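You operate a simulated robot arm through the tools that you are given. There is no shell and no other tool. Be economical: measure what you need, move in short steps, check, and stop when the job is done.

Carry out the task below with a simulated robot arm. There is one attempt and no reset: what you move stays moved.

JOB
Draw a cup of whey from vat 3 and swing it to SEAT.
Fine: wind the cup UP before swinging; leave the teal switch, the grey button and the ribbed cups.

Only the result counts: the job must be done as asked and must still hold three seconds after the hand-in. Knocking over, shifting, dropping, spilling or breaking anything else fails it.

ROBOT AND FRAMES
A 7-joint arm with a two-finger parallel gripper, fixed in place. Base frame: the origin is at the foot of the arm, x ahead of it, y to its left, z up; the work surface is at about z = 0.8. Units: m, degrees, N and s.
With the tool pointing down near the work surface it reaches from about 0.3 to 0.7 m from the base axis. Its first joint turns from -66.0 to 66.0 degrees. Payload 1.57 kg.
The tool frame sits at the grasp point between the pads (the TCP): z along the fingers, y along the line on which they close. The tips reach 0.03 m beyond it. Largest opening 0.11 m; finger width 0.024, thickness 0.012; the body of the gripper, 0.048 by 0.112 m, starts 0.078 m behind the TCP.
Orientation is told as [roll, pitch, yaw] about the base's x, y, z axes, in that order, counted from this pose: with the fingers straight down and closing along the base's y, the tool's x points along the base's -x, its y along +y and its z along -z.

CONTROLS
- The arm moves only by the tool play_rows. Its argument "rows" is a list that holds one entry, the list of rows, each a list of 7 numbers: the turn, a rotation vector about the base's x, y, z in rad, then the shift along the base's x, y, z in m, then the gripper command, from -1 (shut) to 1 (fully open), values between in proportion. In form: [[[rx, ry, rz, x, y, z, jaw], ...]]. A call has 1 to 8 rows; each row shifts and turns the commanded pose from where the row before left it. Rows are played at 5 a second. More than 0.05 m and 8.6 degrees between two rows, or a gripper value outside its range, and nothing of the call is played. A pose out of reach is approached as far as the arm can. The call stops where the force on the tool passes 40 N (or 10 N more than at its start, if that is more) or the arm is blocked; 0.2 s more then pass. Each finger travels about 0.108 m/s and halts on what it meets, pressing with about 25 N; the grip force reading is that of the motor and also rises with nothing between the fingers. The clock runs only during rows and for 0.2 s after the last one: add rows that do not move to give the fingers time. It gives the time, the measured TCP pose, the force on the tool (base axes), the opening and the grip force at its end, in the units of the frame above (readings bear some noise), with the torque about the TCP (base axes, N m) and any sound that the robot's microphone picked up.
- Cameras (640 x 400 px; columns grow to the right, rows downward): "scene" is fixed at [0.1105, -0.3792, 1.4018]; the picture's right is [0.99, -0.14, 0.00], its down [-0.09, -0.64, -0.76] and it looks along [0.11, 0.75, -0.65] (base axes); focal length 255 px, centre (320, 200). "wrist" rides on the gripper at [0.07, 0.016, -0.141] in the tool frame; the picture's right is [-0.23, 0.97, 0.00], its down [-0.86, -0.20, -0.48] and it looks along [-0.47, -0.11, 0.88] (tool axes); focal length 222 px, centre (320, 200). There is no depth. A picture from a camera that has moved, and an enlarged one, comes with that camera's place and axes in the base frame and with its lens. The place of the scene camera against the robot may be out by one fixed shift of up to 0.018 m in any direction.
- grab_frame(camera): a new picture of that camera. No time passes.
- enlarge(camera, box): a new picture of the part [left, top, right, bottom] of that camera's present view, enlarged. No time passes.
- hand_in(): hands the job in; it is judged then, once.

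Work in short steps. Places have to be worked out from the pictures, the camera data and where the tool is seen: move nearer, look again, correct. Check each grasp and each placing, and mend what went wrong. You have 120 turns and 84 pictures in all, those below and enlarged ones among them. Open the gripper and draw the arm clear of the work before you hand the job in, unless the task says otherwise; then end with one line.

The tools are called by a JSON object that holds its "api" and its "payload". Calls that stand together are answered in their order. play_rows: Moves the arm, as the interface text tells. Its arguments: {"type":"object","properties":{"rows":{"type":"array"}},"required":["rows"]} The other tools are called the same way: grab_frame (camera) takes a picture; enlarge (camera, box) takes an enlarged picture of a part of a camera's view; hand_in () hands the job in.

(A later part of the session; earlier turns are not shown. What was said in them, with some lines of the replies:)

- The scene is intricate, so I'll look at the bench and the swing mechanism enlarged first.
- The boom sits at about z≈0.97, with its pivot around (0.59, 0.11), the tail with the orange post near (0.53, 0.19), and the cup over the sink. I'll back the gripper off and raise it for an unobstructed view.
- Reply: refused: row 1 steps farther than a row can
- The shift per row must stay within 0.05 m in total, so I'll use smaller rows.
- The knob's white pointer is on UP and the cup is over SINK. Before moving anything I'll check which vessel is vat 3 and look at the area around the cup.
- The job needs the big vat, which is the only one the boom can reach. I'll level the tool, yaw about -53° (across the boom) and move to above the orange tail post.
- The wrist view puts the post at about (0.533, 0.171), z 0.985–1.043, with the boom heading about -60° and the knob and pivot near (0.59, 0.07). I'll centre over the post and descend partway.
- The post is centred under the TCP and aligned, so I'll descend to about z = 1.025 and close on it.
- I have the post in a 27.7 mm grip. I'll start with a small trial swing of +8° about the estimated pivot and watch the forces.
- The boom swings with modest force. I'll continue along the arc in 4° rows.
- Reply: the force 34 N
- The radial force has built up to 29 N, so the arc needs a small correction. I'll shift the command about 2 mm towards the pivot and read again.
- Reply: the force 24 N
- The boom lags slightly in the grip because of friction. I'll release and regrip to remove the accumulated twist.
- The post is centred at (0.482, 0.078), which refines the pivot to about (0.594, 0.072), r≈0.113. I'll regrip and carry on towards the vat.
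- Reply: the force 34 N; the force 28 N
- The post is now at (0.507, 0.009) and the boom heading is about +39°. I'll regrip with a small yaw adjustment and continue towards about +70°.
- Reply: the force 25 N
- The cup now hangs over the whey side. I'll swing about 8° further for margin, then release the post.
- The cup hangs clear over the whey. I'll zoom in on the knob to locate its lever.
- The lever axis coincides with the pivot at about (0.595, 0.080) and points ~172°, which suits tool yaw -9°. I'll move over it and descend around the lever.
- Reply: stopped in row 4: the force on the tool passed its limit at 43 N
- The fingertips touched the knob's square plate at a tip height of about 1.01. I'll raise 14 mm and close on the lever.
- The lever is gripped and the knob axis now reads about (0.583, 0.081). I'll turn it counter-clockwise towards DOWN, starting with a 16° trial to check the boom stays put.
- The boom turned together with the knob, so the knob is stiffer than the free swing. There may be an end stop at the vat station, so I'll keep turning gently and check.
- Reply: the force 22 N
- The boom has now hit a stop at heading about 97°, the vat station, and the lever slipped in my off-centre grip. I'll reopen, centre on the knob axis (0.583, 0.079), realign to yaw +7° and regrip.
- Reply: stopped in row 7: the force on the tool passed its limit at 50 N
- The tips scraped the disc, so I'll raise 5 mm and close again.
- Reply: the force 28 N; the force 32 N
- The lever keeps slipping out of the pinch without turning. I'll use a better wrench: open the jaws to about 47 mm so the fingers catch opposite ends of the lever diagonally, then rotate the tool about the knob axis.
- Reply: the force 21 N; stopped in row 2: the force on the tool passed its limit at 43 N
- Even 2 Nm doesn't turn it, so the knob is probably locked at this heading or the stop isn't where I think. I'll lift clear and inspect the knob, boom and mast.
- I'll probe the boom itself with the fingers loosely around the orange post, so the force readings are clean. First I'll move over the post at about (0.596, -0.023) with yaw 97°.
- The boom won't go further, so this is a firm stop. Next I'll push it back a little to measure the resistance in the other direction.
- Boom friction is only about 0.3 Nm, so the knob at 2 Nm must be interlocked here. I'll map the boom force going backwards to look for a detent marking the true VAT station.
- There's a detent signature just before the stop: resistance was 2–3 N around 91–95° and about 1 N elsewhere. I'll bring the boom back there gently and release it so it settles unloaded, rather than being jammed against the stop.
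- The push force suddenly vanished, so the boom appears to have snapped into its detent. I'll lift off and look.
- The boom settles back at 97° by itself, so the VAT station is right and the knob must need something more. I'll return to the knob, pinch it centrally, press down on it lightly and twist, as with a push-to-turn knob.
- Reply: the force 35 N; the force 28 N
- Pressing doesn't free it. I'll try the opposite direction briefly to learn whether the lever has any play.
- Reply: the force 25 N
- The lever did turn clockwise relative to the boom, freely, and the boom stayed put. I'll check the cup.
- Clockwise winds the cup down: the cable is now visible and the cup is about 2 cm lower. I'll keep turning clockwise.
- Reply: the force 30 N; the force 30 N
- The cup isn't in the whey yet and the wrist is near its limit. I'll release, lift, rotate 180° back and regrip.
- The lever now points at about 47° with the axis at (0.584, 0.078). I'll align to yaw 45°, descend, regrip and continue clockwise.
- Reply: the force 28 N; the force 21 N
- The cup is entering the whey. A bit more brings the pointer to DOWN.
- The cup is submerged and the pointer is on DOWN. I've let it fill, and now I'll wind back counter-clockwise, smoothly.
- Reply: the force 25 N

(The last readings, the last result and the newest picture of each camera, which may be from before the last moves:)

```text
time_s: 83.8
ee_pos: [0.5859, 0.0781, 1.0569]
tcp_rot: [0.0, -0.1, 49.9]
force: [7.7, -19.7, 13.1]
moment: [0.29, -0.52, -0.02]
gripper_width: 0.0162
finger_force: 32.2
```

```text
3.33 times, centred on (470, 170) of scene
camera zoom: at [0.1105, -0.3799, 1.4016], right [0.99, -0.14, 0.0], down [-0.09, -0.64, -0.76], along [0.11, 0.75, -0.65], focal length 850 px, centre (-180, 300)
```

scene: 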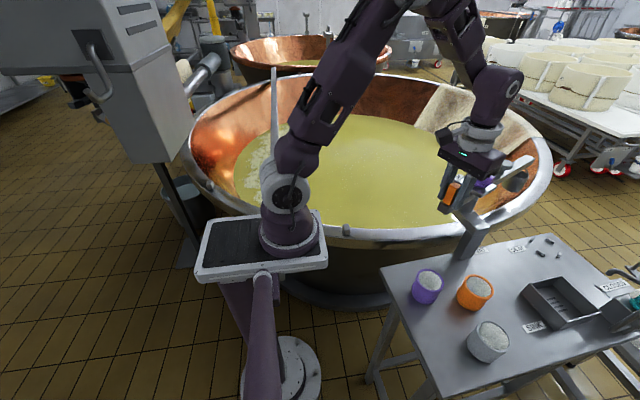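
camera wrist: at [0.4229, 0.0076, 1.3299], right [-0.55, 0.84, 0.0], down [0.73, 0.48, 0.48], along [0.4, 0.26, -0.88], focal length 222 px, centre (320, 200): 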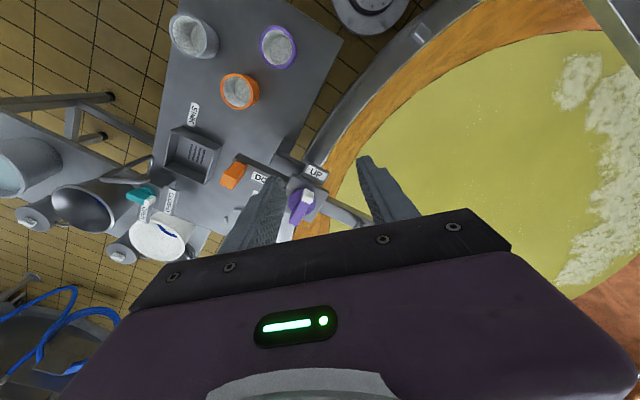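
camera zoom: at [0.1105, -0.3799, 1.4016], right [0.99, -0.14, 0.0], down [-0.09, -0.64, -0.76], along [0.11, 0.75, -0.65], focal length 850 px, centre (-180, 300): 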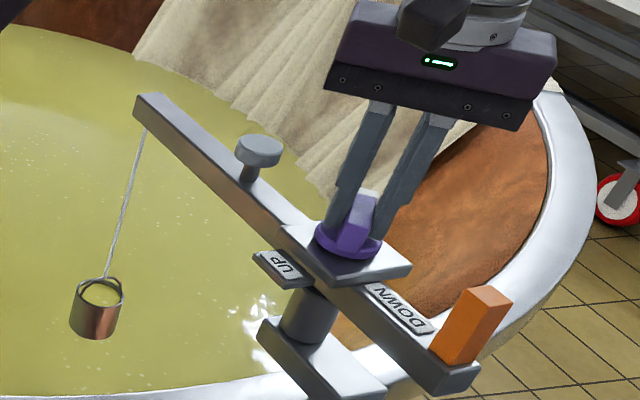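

The cup is full of whey and the reading shows almost no back-torque on the knob. I'll regrip 180° round.

{"api": "play_rows", "payload": {"rows": [[[0, 0, 0, 0, 0, 0, -0.2], [0, 0, 0, 0, 0, 0, -0.2], [0, 0, 0, 0, 0, 0.045, -0.2], [0, 0, -0.143, 0, 0, 0, -0.2], [0, 0, -0.143, 0, 0, 0, -0.2], [0, 0, -0.143, 0, 0, 0, -0.2], [0, 0, -0.143, 0, 0, 0, -0.2], [0, 0, -0.143, 0, 0, 0, -0.2]]]}}

{"api": "play_rows", "payload": {"rows": [[[0, 0, -0.143, 0, 0, 0, -0.2], [0, 0, -0.143, 0, 0, 0, -0.2], [0, 0, -0.143, 0, 0, 0, -0.2], [0, 0, -0.143, 0, 0, 0, -0.2], [0, 0, -0.143, 0, 0, 0, -0.2], [0, 0, -0.143, 0, 0, 0, -0.2], [0, 0, -0.143, 0, 0, 0, -0.2], [0, 0, -0.143, 0, 0, 0, -0.2]]]}}

{"api": "play_rows", "payload": {"rows": [[[0, 0, -0.143, 0, 0, 0, -0.2], [0, 0, -0.143, 0, 0, 0, -0.2], [0, 0, -0.143, 0, 0, 0, -0.2], [0, 0, -0.143, 0, 0, 0, -0.2], [0, 0, -0.143, 0, 0, 0, -0.2], [0, 0, -0.143, 0, 0, 0, -0.2], [0, 0, -0.143, 0, 0, 0, -0.2], [0, 0, -0.143, 0, 0, 0, -0.2]]]}}

{"api": "enlarge", "payload": {"camera": "wrist", "box": [220, 100, 420, 240]}}

{"api": "enlarge", "payload": {"camera": "scene", "box": [390, 110, 550, 230]}}

```text
time_s: 85.6
ee_pos: [0.5868, 0.0792, 1.1014]
tcp_rot: [0.0, 0.0, 8.6]
force: [-0.1, -0.1, -0.2]
moment: [0.01, -0.03, 0.0]
gripper_width: 0.0439
finger_force: 0.0
```

```text
time_s: 87.4
ee_pos: [0.5859, 0.0782, 1.1007]
tcp_rot: [0.0, 0.0, -57.0]
force: [0.5, 0.1, -0.3]
moment: [-0.02, -0.04, 0.01]
gripper_width: 0.0439
finger_force: 0.1
```

```text
time_s: 89.2
ee_pos: [0.5859, 0.0793, 1.1014]
tcp_rot: [0.0, -0.2, -122.4]
force: [0.0, 0.4, 0.4]
moment: [0.01, 0.05, 0.01]
gripper_width: 0.0438
finger_force: 0.0
```

```text
2.86 times, centred on (320, 170) of wrist
camera zoom: at [0.6365, 0.1304, 1.2413], right [0.7, -0.71, 0.0], down [-0.63, -0.61, 0.48], along [-0.34, -0.34, -0.88], focal length 635 px, centre (320, 286)
```

zoom: 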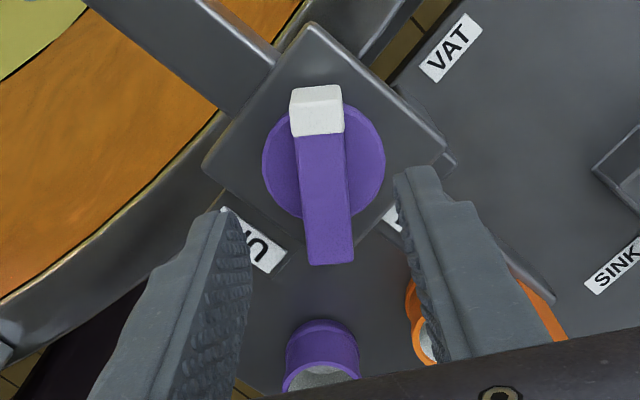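

```text
3.33 times, centred on (470, 170) of scene
camera zoom: at [0.1105, -0.3792, 1.4018], right [0.99, -0.14, 0.0], down [-0.09, -0.64, -0.76], along [0.11, 0.75, -0.65], focal length 850 px, centre (-180, 300)
```

zoom: 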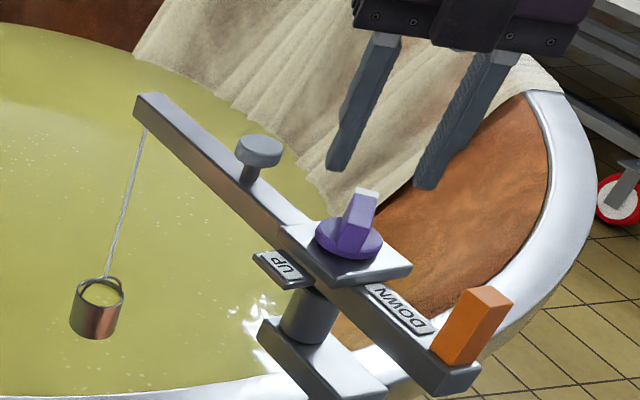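

The knob and cup held position. I'll align to yaw -130°, descend and regrip.

{"api": "play_rows", "payload": {"rows": [[[0, 0, -0.13, -0.0005, -0.0005, 0, -0.2], [0, 0, 0, 0, 0, -0.03, -0.2], [0, 0, 0, 0, 0, -0.0135, -0.2], [0, 0, 0, 0, 0, 0, -0.5], [0, 0, 0, 0, 0, 0, -1], [0, 0, 0, 0, 0, 0, -1]]]}}

{"api": "play_rows", "payload": {"rows": [[[0, 0, 0.1, 0, 0, 0, -1], [0, 0, 0.1, 0, 0, 0, -1], [0, 0, 0.1, 0, 0, 0, -1], [0, 0, 0.1, 0, 0, 0, -1], [0, 0, 0.1, 0, 0, 0, -1], [0, 0, 0.1, 0, 0, 0, -1], [0, 0, 0.1, 0, 0, 0, -1], [0, 0, 0.1, 0, 0, 0, -1]]]}}

{"api": "play_rows", "payload": {"rows": [[[0, 0, 0.1, 0, 0, 0, -1], [0, 0, 0.1, 0, 0, 0, -1], [0, 0, 0.1, 0, 0, 0, -1], [0, 0, 0.1, 0, 0, 0, -1], [0, 0, 0.1, 0, 0, 0, -1], [0, 0, 0.1, 0, 0, 0, -1], [0, 0, 0.1, 0, 0, 0, -1], [0, 0, 0.1, 0, 0, 0, -1]]]}}

{"api": "play_rows", "payload": {"rows": [[[0, 0, 0.1, 0, 0, 0, -1], [0, 0, 0.1, 0, 0, 0, -1], [0, 0, 0.1, 0, 0, 0, -1], [0, 0, 0.1, 0, 0, 0, -1], [0, 0, 0.1, 0, 0, 0, -1], [0, 0, 0.1, 0, 0, 0, -1], [0, 0, 0.05, 0, 0, 0, -1], [0, 0, 0, 0, 0, 0, -1]]]}}

{"api": "enlarge", "payload": {"camera": "scene", "box": [390, 110, 550, 230]}}

```text
time_s: 90.6
ee_pos: [0.5866, 0.0777, 1.0568]
tcp_rot: [0.2, 0.0, -129.8]
force: [11.6, -7.0, -8.0]
moment: [0.34, -0.58, -0.04]
gripper_width: 0.0159
finger_force: 31.6
```

```text
time_s: 92.4
ee_pos: [0.588, 0.0792, 1.0572]
tcp_rot: [0.1, -0.1, -83.8]
force: [24.9, -15.4, -0.9]
moment: [-0.93, -0.33, -0.07]
gripper_width: 0.0159
finger_force: 31.3
```

```text
time_s: 94.2
ee_pos: [0.5868, 0.0792, 1.0564]
tcp_rot: [0.1, 0.0, -38.0]
force: [21.6, -10.2, 6.1]
moment: [-0.35, -0.42, -0.04]
gripper_width: 0.0158
finger_force: 31.2
```

```text
time_s: 96.0
ee_pos: [0.5873, 0.0781, 1.058]
tcp_rot: [0.1, 0.1, -0.7]
force: [13.0, -9.2, 6.3]
moment: [-0.12, -0.54, 0.0]
gripper_width: 0.0158
finger_force: 31.1
```

```text
3.33 times, centred on (470, 170) of scene
camera zoom: at [0.1108, -0.3795, 1.4016], right [0.99, -0.14, 0.0], down [-0.09, -0.64, -0.76], along [0.11, 0.75, -0.65], focal length 850 px, centre (-180, 300)
```

zoom: 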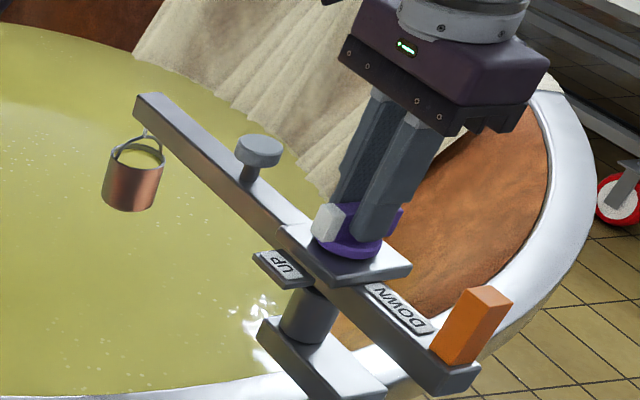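

Nearly up. I'll turn the last few degrees until the stop shows in the torque reading.

{"api": "play_rows", "payload": {"rows": [[[0, 0, 0.05, -0.001, 0, 0, -1], [0, 0, 0.04, 0, 0, 0, -1], [0, 0, 0, 0, 0, 0, -1]]]}}

{"api": "play_rows", "payload": {"rows": [[[0, 0, 0.04, 0, 0, 0, -1], [0, 0, 0, 0, 0, 0, -1]]]}}

{"api": "enlarge", "payload": {"camera": "scene", "box": [390, 110, 550, 230]}}

```text
time_s: 96.8
ee_pos: [0.5857, 0.0782, 1.0568]
tcp_rot: [0.0, -0.1, 4.3]
force: [22.1, -9.2, 6.4]
moment: [-0.15, -0.35, -0.03]
gripper_width: 0.0157
finger_force: 31.6
```

```text
time_s: 97.4
ee_pos: [0.5852, 0.0788, 1.0575]
tcp_rot: [-0.1, -0.1, 6.7]
force: [22.1, -7.8, 5.0]
moment: [-0.16, -0.64, -0.76]
gripper_width: 0.0163
finger_force: 30.9
```

```text
3.33 times, centred on (470, 170) of scene
camera zoom: at [0.111, -0.3795, 1.4016], right [0.99, -0.14, 0.0], down [-0.09, -0.64, -0.76], along [0.11, 0.75, -0.65], focal length 850 px, centre (-180, 300)
```

zoom: 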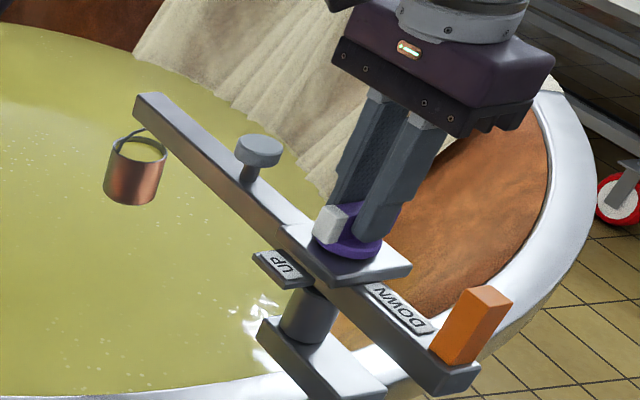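

The cup is fully up and full. I'll release the knob and move to the orange post at yaw 97°.

{"api": "play_rows", "payload": {"rows": [[[0, 0, 0, 0, 0, 0, -0.2], [0, 0, 0, 0, 0, 0, -0.2], [0, 0, 0, 0, 0, 0.04, -0.2], [0, 0, 0, 0, 0, 0.025, 0], [0, 0, 0.143, 0.001, -0.015, 0, 0], [0, 0, 0.143, 0.001, -0.015, 0, 0], [0, 0, 0.143, 0.001, -0.015, 0, 0], [0, 0, 0.143, 0.001, -0.015, 0, 0]]]}}

{"api": "play_rows", "payload": {"rows": [[[0, 0, 0.143, 0.002, -0.012, 0, 0], [0, 0, 0.143, 0.002, -0.012, 0, 0], [0, 0, 0.143, 0.002, -0.012, 0, 0], [0, 0, 0.143, 0.002, -0.012, 0, 0], [0, 0, 0.143, 0.0, 0, 0, 0], [0, 0, 0.143, 0.0, 0, 0, 0], [0, 0, 0.143, 0, 0, 0, 0], [0, 0, 0, 0, 0, 0, 0]]]}}

{"api": "enlarge", "payload": {"camera": "wrist", "box": [220, 100, 420, 240]}}

```text
time_s: 99.2
ee_pos: [0.5885, 0.0188, 1.1233]
tcp_rot: [-0.1, 0.1, 39.5]
force: [0.0, -0.2, 0.0]
moment: [0.0, -0.01, 0.0]
gripper_width: 0.0552
finger_force: 0.2
```

```text
time_s: 101.0
ee_pos: [0.5966, -0.0288, 1.1226]
tcp_rot: [0.1, 0.1, 96.8]
force: [-0.4, 0.3, 0.7]
moment: [-0.01, 0.03, 0.01]
gripper_width: 0.0552
finger_force: 0.1
```

```text
2.86 times, centred on (320, 170) of wrist
camera zoom: at [0.588, -0.0999, 1.2625], right [-0.99, 0.11, 0.0], down [0.1, 0.87, 0.48], along [0.05, 0.48, -0.88], focal length 635 px, centre (320, 286)
```

zoom: 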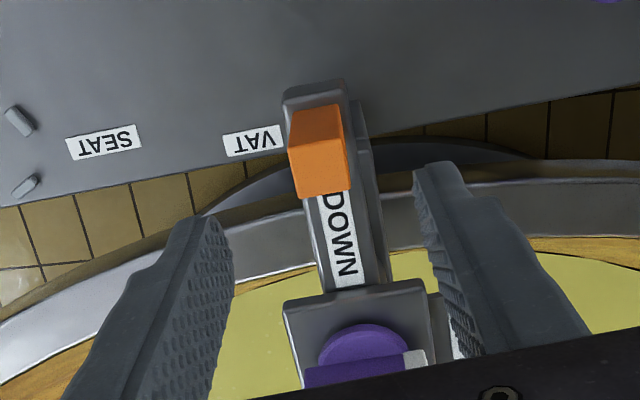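

The post is centred. I'll descend, narrow the jaws to a loose cage and start the slow clockwise swing.

{"api": "play_rows", "payload": {"rows": [[[0, 0, 0, 0, 0, -0.045, 0], [0, 0, 0, 0, 0, -0.046, 0], [0, 0, 0, 0, 0, 0, -0.43], [0, 0, 0, 0, 0, 0, -0.43], [0, 0, 0, 0, 0, 0, -0.43]]]}}

{"api": "play_rows", "payload": {"rows": [[[0, 0, -0.03, -0.003, 0, 0, -0.43], [0, 0, -0.03, -0.003, -0.0002, 0, -0.43], [0, 0, -0.0524, -0.00565, 5e-05, 0, -0.43], [0, 0, -0.0524, -0.00564, 0.00035, 0, -0.43], [0, 0, -0.0524, -0.00562, 0.00064, 0, -0.43], [0, 0, -0.0524, -0.00558, 0.00093, 0, -0.43], [0, 0, -0.0524, -0.00552, 0.00122, 0, -0.43], [0, 0, -0.0524, -0.00545, 0.00151, 0, -0.43]]]}}

{"api": "enlarge", "payload": {"camera": "scene", "box": [390, 110, 550, 230]}}

```text
time_s: 102.2
ee_pos: [0.5982, -0.0297, 1.0329]
tcp_rot: [0.0, -0.2, 96.7]
force: [0.2, -0.7, -0.6]
moment: [0.02, 0.0, -0.01]
gripper_width: 0.0313
finger_force: 0.1
```

```text
time_s: 104.0
ee_pos: [0.5582, -0.0247, 1.0307]
tcp_rot: [-0.1, -0.1, 75.2]
force: [-0.2, -0.3, -0.7]
moment: [0.05, 0.04, 0.01]
gripper_width: 0.0319
finger_force: 0.1
```

```text
3.33 times, centred on (470, 170) of scene
camera zoom: at [0.1105, -0.3792, 1.4017], right [0.99, -0.14, 0.0], down [-0.09, -0.64, -0.76], along [0.11, 0.75, -0.65], focal length 850 px, centre (-180, 300)
```

zoom: 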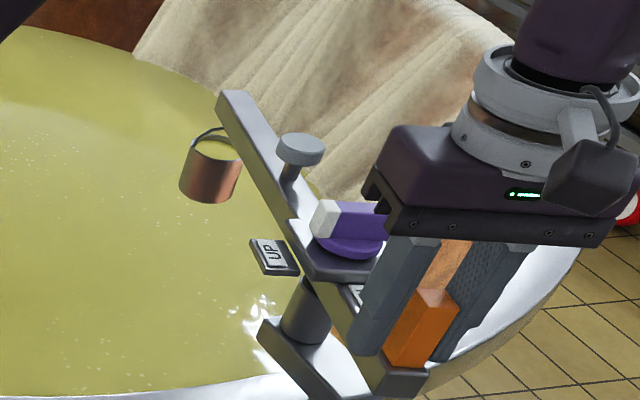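

{"api": "play_rows", "payload": {"rows": [[[0, 0, -0.0524, -0.00536, 0.00179, 0, -0.43], [0, 0, -0.0524, -0.00526, 0.00207, 0, -0.43], [0, 0, -0.0524, -0.00515, 0.00234, 0, -0.43], [0, 0, -0.0524, -0.00502, 0.00261, 0, -0.43], [0, 0, -0.0524, -0.00487, 0.00287, 0, -0.43], [0, 0, -0.0524, -0.00471, 0.00312, 0, -0.43], [0, 0, -0.0524, -0.00455, 0.00336, 0, -0.43], [0, 0, -0.0524, -0.00436, 0.0036, 0, -0.43]]]}}

{"api": "play_rows", "payload": {"rows": [[[0, 0, -0.0524, -0.00417, 0.00382, 0, -0.43], [0, 0, -0.0524, -0.00396, 0.00403, 0, -0.43], [0, 0, -0.0524, -0.00375, 0.00423, 0, -0.43], [0, 0, -0.0524, -0.00352, 0.00442, 0, -0.43], [0, 0, -0.0524, -0.00328, 0.0046, 0, -0.43], [0, 0, -0.0524, -0.00304, 0.00477, 0, -0.43], [0, 0, -0.0524, -0.00278, 0.00492, 0, -0.43], [0, 0, -0.0524, -0.00252, 0.00506, 0, -0.43]]]}}

{"api": "enlarge", "payload": {"camera": "scene", "box": [400, 90, 600, 260]}}

```text
time_s: 105.8
ee_pos: [0.5181, -0.0037, 1.0313]
tcp_rot: [0.1, -0.1, 51.2]
force: [-0.4, 0.2, -0.7]
moment: [-0.01, 0.01, -0.03]
gripper_width: 0.0317
finger_force: 0.1
```

```text
time_s: 107.6
ee_pos: [0.4906, 0.0324, 1.0308]
tcp_rot: [0.0, -0.1, 27.2]
force: [1.2, -1.3, 0.5]
moment: [0.0, -0.02, 0.0]
gripper_width: 0.0317
finger_force: 0.2
```

```text
2.35 times, centred on (500, 175) of scene
camera zoom: at [0.1105, -0.3792, 1.4017], right [0.99, -0.14, 0.0], down [-0.09, -0.64, -0.76], along [0.11, 0.75, -0.65], focal length 600 px, centre (-104, 259)
```

zoom: 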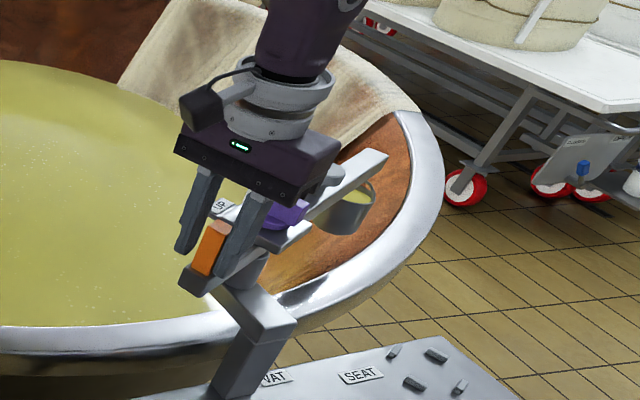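

{"api": "play_rows", "payload": {"rows": [[[0, 0, -0.0524, -0.00225, 0.00519, 0, -0.43], [0, 0, -0.0524, -0.00198, 0.0053, 0, -0.43], [0, 0, -0.0524, -0.0017, 0.00539, 0, -0.43], [0, 0, -0.0524, -0.00142, 0.00547, 0, -0.43], [0, 0, -0.0524, -0.00113, 0.00554, 0, -0.43], [0, 0, -0.0524, -0.00084, 0.00559, 0, -0.43], [0, 0, -0.0524, -0.00054, 0.00563, 0, -0.43], [0, 0, -0.0524, -0.00025, 0.00565, 0, -0.43]]]}}

{"api": "play_rows", "payload": {"rows": [[[0, 0, -0.0524, 5e-05, 0.00565, 0, -0.43], [0, 0, -0.0524, 0.00035, 0.00564, 0, -0.43], [0, 0, -0.0524, 0.00064, 0.00562, 0, -0.43], [0, 0, 0, 0, 0, 0, -0.43]]]}}

{"api": "enlarge", "payload": {"camera": "scene", "box": [440, 110, 620, 270]}}

```text
time_s: 109.4
ee_pos: [0.4804, 0.0773, 1.0313]
tcp_rot: [0.0, -0.1, 3.4]
force: [0.4, -0.5, -0.6]
moment: [-0.02, -0.01, -0.02]
gripper_width: 0.0315
finger_force: 0.1
```

```text
time_s: 110.4
ee_pos: [0.4814, 0.0942, 1.0311]
tcp_rot: [0.0, -0.1, -5.8]
force: [0.1, -1.1, 0.3]
moment: [0.0, -0.07, -0.01]
gripper_width: 0.0316
finger_force: 0.0
```

```text
2.50 times, centred on (530, 190) of scene
camera zoom: at [0.1105, -0.3792, 1.4018], right [0.99, -0.14, 0.0], down [-0.09, -0.64, -0.76], along [0.11, 0.75, -0.65], focal length 638 px, centre (-205, 225)
```

zoom: 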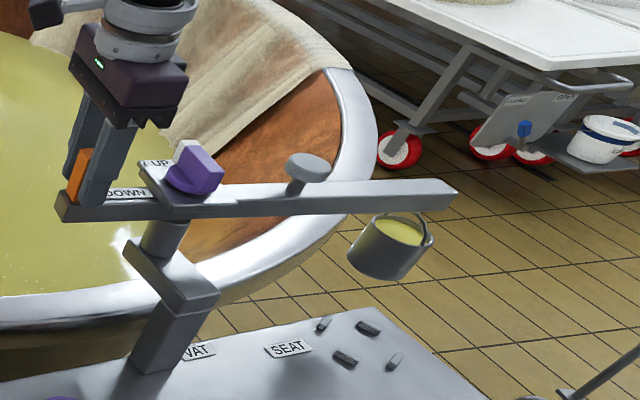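

The cup is full and upright at about -8°. I'll approach SEAT (~-19°) in 2° steps, watching for the detent.

{"api": "play_rows", "payload": {"rows": [[[0, 0, -0.0349, 0.00063, 0.00372, 0, -0.43], [0, 0, -0.0349, 0.00076, 0.00369, 0, -0.43], [0, 0, 0, 0, 0, 0, -0.43]]]}}

{"api": "play_rows", "payload": {"rows": [[[0, 0, -0.0349, 0.00089, 0.00366, 0, -0.43], [0, 0, 0, 0, 0, 0, -0.43]]]}}

{"api": "play_rows", "payload": {"rows": [[[0, 0, -0.0349, 0.00101, 0.00363, 0, -0.43], [0, 0, 0, 0, 0, 0, -0.43]]]}}

{"api": "play_rows", "payload": {"rows": [[[0, 0, -0.0349, 0.00114, 0.00359, 0, -0.43], [0, 0, 0, 0, 0, 0, -0.43]]]}}

{"api": "enlarge", "payload": {"camera": "scene", "box": [440, 130, 620, 290]}}

```text
time_s: 111.2
ee_pos: [0.4829, 0.1011, 1.0306]
tcp_rot: [0.0, 0.0, -9.6]
force: [0.3, 0.3, 0.3]
moment: [0.0, -0.01, -0.02]
gripper_width: 0.0315
finger_force: 0.1
```

```text
time_s: 111.8
ee_pos: [0.4849, 0.1027, 1.032]
tcp_rot: [0.0, -0.2, -11.8]
force: [-0.4, 0.8, -0.1]
moment: [-0.03, 0.03, -0.01]
gripper_width: 0.0314
finger_force: 0.1
```

```text
time_s: 112.4
ee_pos: [0.4846, 0.1073, 1.0319]
tcp_rot: [0.0, 0.0, -13.8]
force: [0.3, 0.5, 0.2]
moment: [0.0, -0.01, 0.01]
gripper_width: 0.0313
finger_force: 0.1
```

```text
time_s: 113.0
ee_pos: [0.4853, 0.1108, 1.031]
tcp_rot: [-0.1, -0.1, -15.7]
force: [-1.7, -1.0, -1.0]
moment: [0.02, -0.03, 0.01]
gripper_width: 0.0322
finger_force: 0.5
```

```text
2.50 times, centred on (530, 210) of scene
camera zoom: at [0.1105, -0.3792, 1.4017], right [0.99, -0.14, 0.0], down [-0.09, -0.64, -0.76], along [0.11, 0.75, -0.65], focal length 638 px, centre (-205, 175)
```

zoom: 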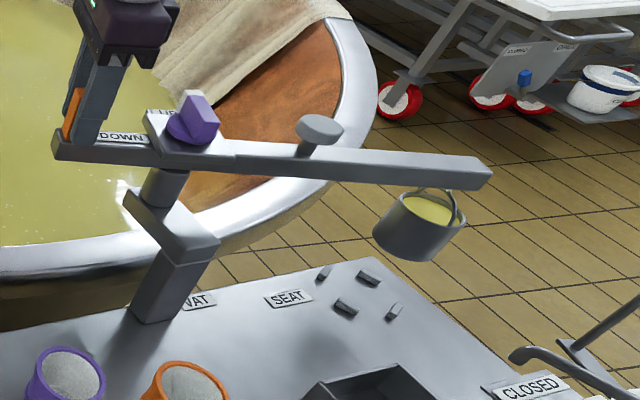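

{"api": "play_rows", "payload": {"rows": [[[0, 0, -0.0349, 0.00126, 0.00355, 0, -0.43], [0, 0, 0, 0, 0, 0, -0.43]]]}}

{"api": "enlarge", "payload": {"camera": "wrist", "box": [220, 60, 420, 240]}}

```text
time_s: 113.6
ee_pos: [0.4896, 0.1141, 1.0315]
tcp_rot: [0.0, 0.0, -17.8]
force: [-1.3, -3.7, 0.1]
moment: [0.03, 0.06, 0.0]
gripper_width: 0.0344
finger_force: 1.2
```

```text
2.22 times, centred on (320, 150) of wrist
camera zoom: at [0.4254, 0.1523, 1.1717], right [0.51, 0.86, 0.0], down [0.75, -0.45, 0.48], along [0.41, -0.25, -0.88], focal length 494 px, centre (320, 311)
```

zoom: 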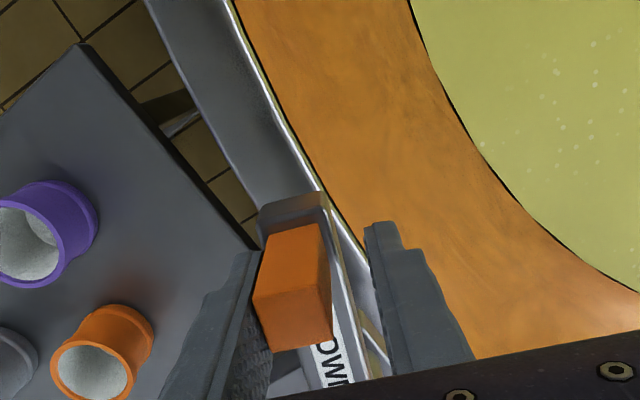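

Resistance has risen to about 4 N while the post stays at heading -17°, so the boom is held in the SEAT detent. I'll open, lift away and check.

{"api": "play_rows", "payload": {"rows": [[[0, 0, 0.02, -0.001, -0.0025, 0, -0.2], [0, 0, 0, 0, 0, 0, 0], [0, 0, 0, 0, 0, 0, 0], [0, 0, 0, 0, 0, 0.03, 0], [0, 0, 0, 0, 0, 0.04, 0], [0, 0, 0, -0.02, 0, 0.04, 0], [0, 0, 0, -0.04, 0, 0.02, 0], [0, 0, 0, -0.04, 0, 0.02, 0]]]}}

{"api": "play_rows", "payload": {"rows": [[[0, 0, 0, -0.03, 0.0, 0.02, 0], [0, 0, 0, 0, 0, 0, 0], [0, 0, 0, 0, 0, 0, 0], [0, 0, 0, 0, 0, 0, 0], [0, 0, 0, 0, 0, 0, 0]]]}}

{"api": "enlarge", "payload": {"camera": "scene", "box": [440, 130, 620, 290]}}

{"api": "enlarge", "payload": {"camera": "wrist", "box": [200, 60, 460, 250]}}

```text
time_s: 115.4
ee_pos: [0.3859, 0.111, 1.1817]
tcp_rot: [0.0, -0.1, -16.6]
force: [-0.4, -0.6, -0.2]
moment: [-0.01, -0.01, -0.01]
gripper_width: 0.0549
finger_force: 0.0
```

```text
time_s: 116.6
ee_pos: [0.3573, 0.1113, 1.2011]
tcp_rot: [0.0, -0.1, -16.5]
force: [0.4, 0.6, -0.2]
moment: [0.02, 0.02, 0.01]
gripper_width: 0.0549
finger_force: 0.1
```

```text
2.50 times, centred on (530, 210) of scene
camera zoom: at [0.1105, -0.3792, 1.4018], right [0.99, -0.14, 0.0], down [-0.09, -0.64, -0.76], along [0.11, 0.75, -0.65], focal length 638 px, centre (-205, 175)
```

zoom: 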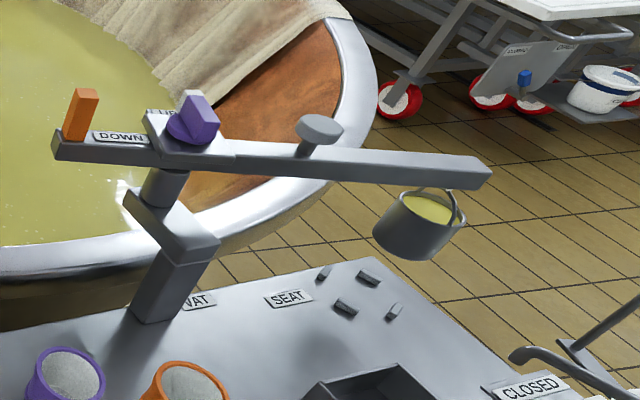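

```text
2.11 times, centred on (330, 155) of wrist
camera zoom: at [0.2936, 0.1474, 1.342], right [0.5, 0.87, 0.0], down [0.76, -0.43, 0.48], along [0.42, -0.24, -0.88], focal length 468 px, centre (299, 295)
```

zoom: 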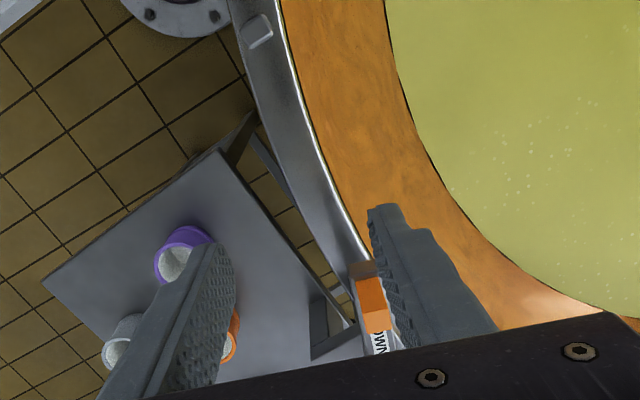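

The boom rests at SEAT with the cup up and full, and nothing else looks disturbed. I'll open the gripper fully, back off a little, then hand in.

{"api": "play_rows", "payload": {"rows": [[[0, 0, 0, 0, -0.02, 0.02, 1], [0, 0, 0, 0, -0.02, 0.02, 1], [0, 0, 0, 0, 0, 0, 1], [0, 0, 0, 0, 0, 0, 1]]]}}

{"api": "grab_frame", "payload": {"camera": "scene"}}

```text
time_s: 117.6
ee_pos: [0.3569, 0.0716, 1.2413]
tcp_rot: [0.0, -0.1, -16.6]
force: [0.6, -0.3, 0.0]
moment: [0.01, -0.03, -0.02]
gripper_width: 0.1101
finger_force: 0.1
```

```text
4 pictures are left
```

scene: 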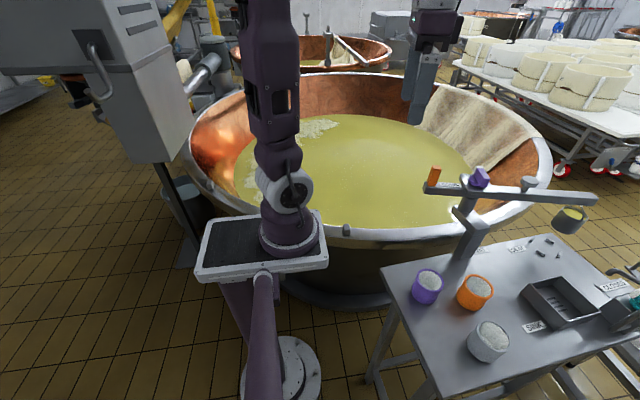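

The final picture shows the full cup up over SEAT and the arm clear, so I'm handing in.

{"api": "hand_in", "payload": {}}

```text
The job is handed in.
```

I drew a full cup of whey from the big vat (the only one the boom reaches; I saw no number on it), wound the cup UP, swung it to SEAT, and left the teal switch, grey button and ribbed cups untouched.
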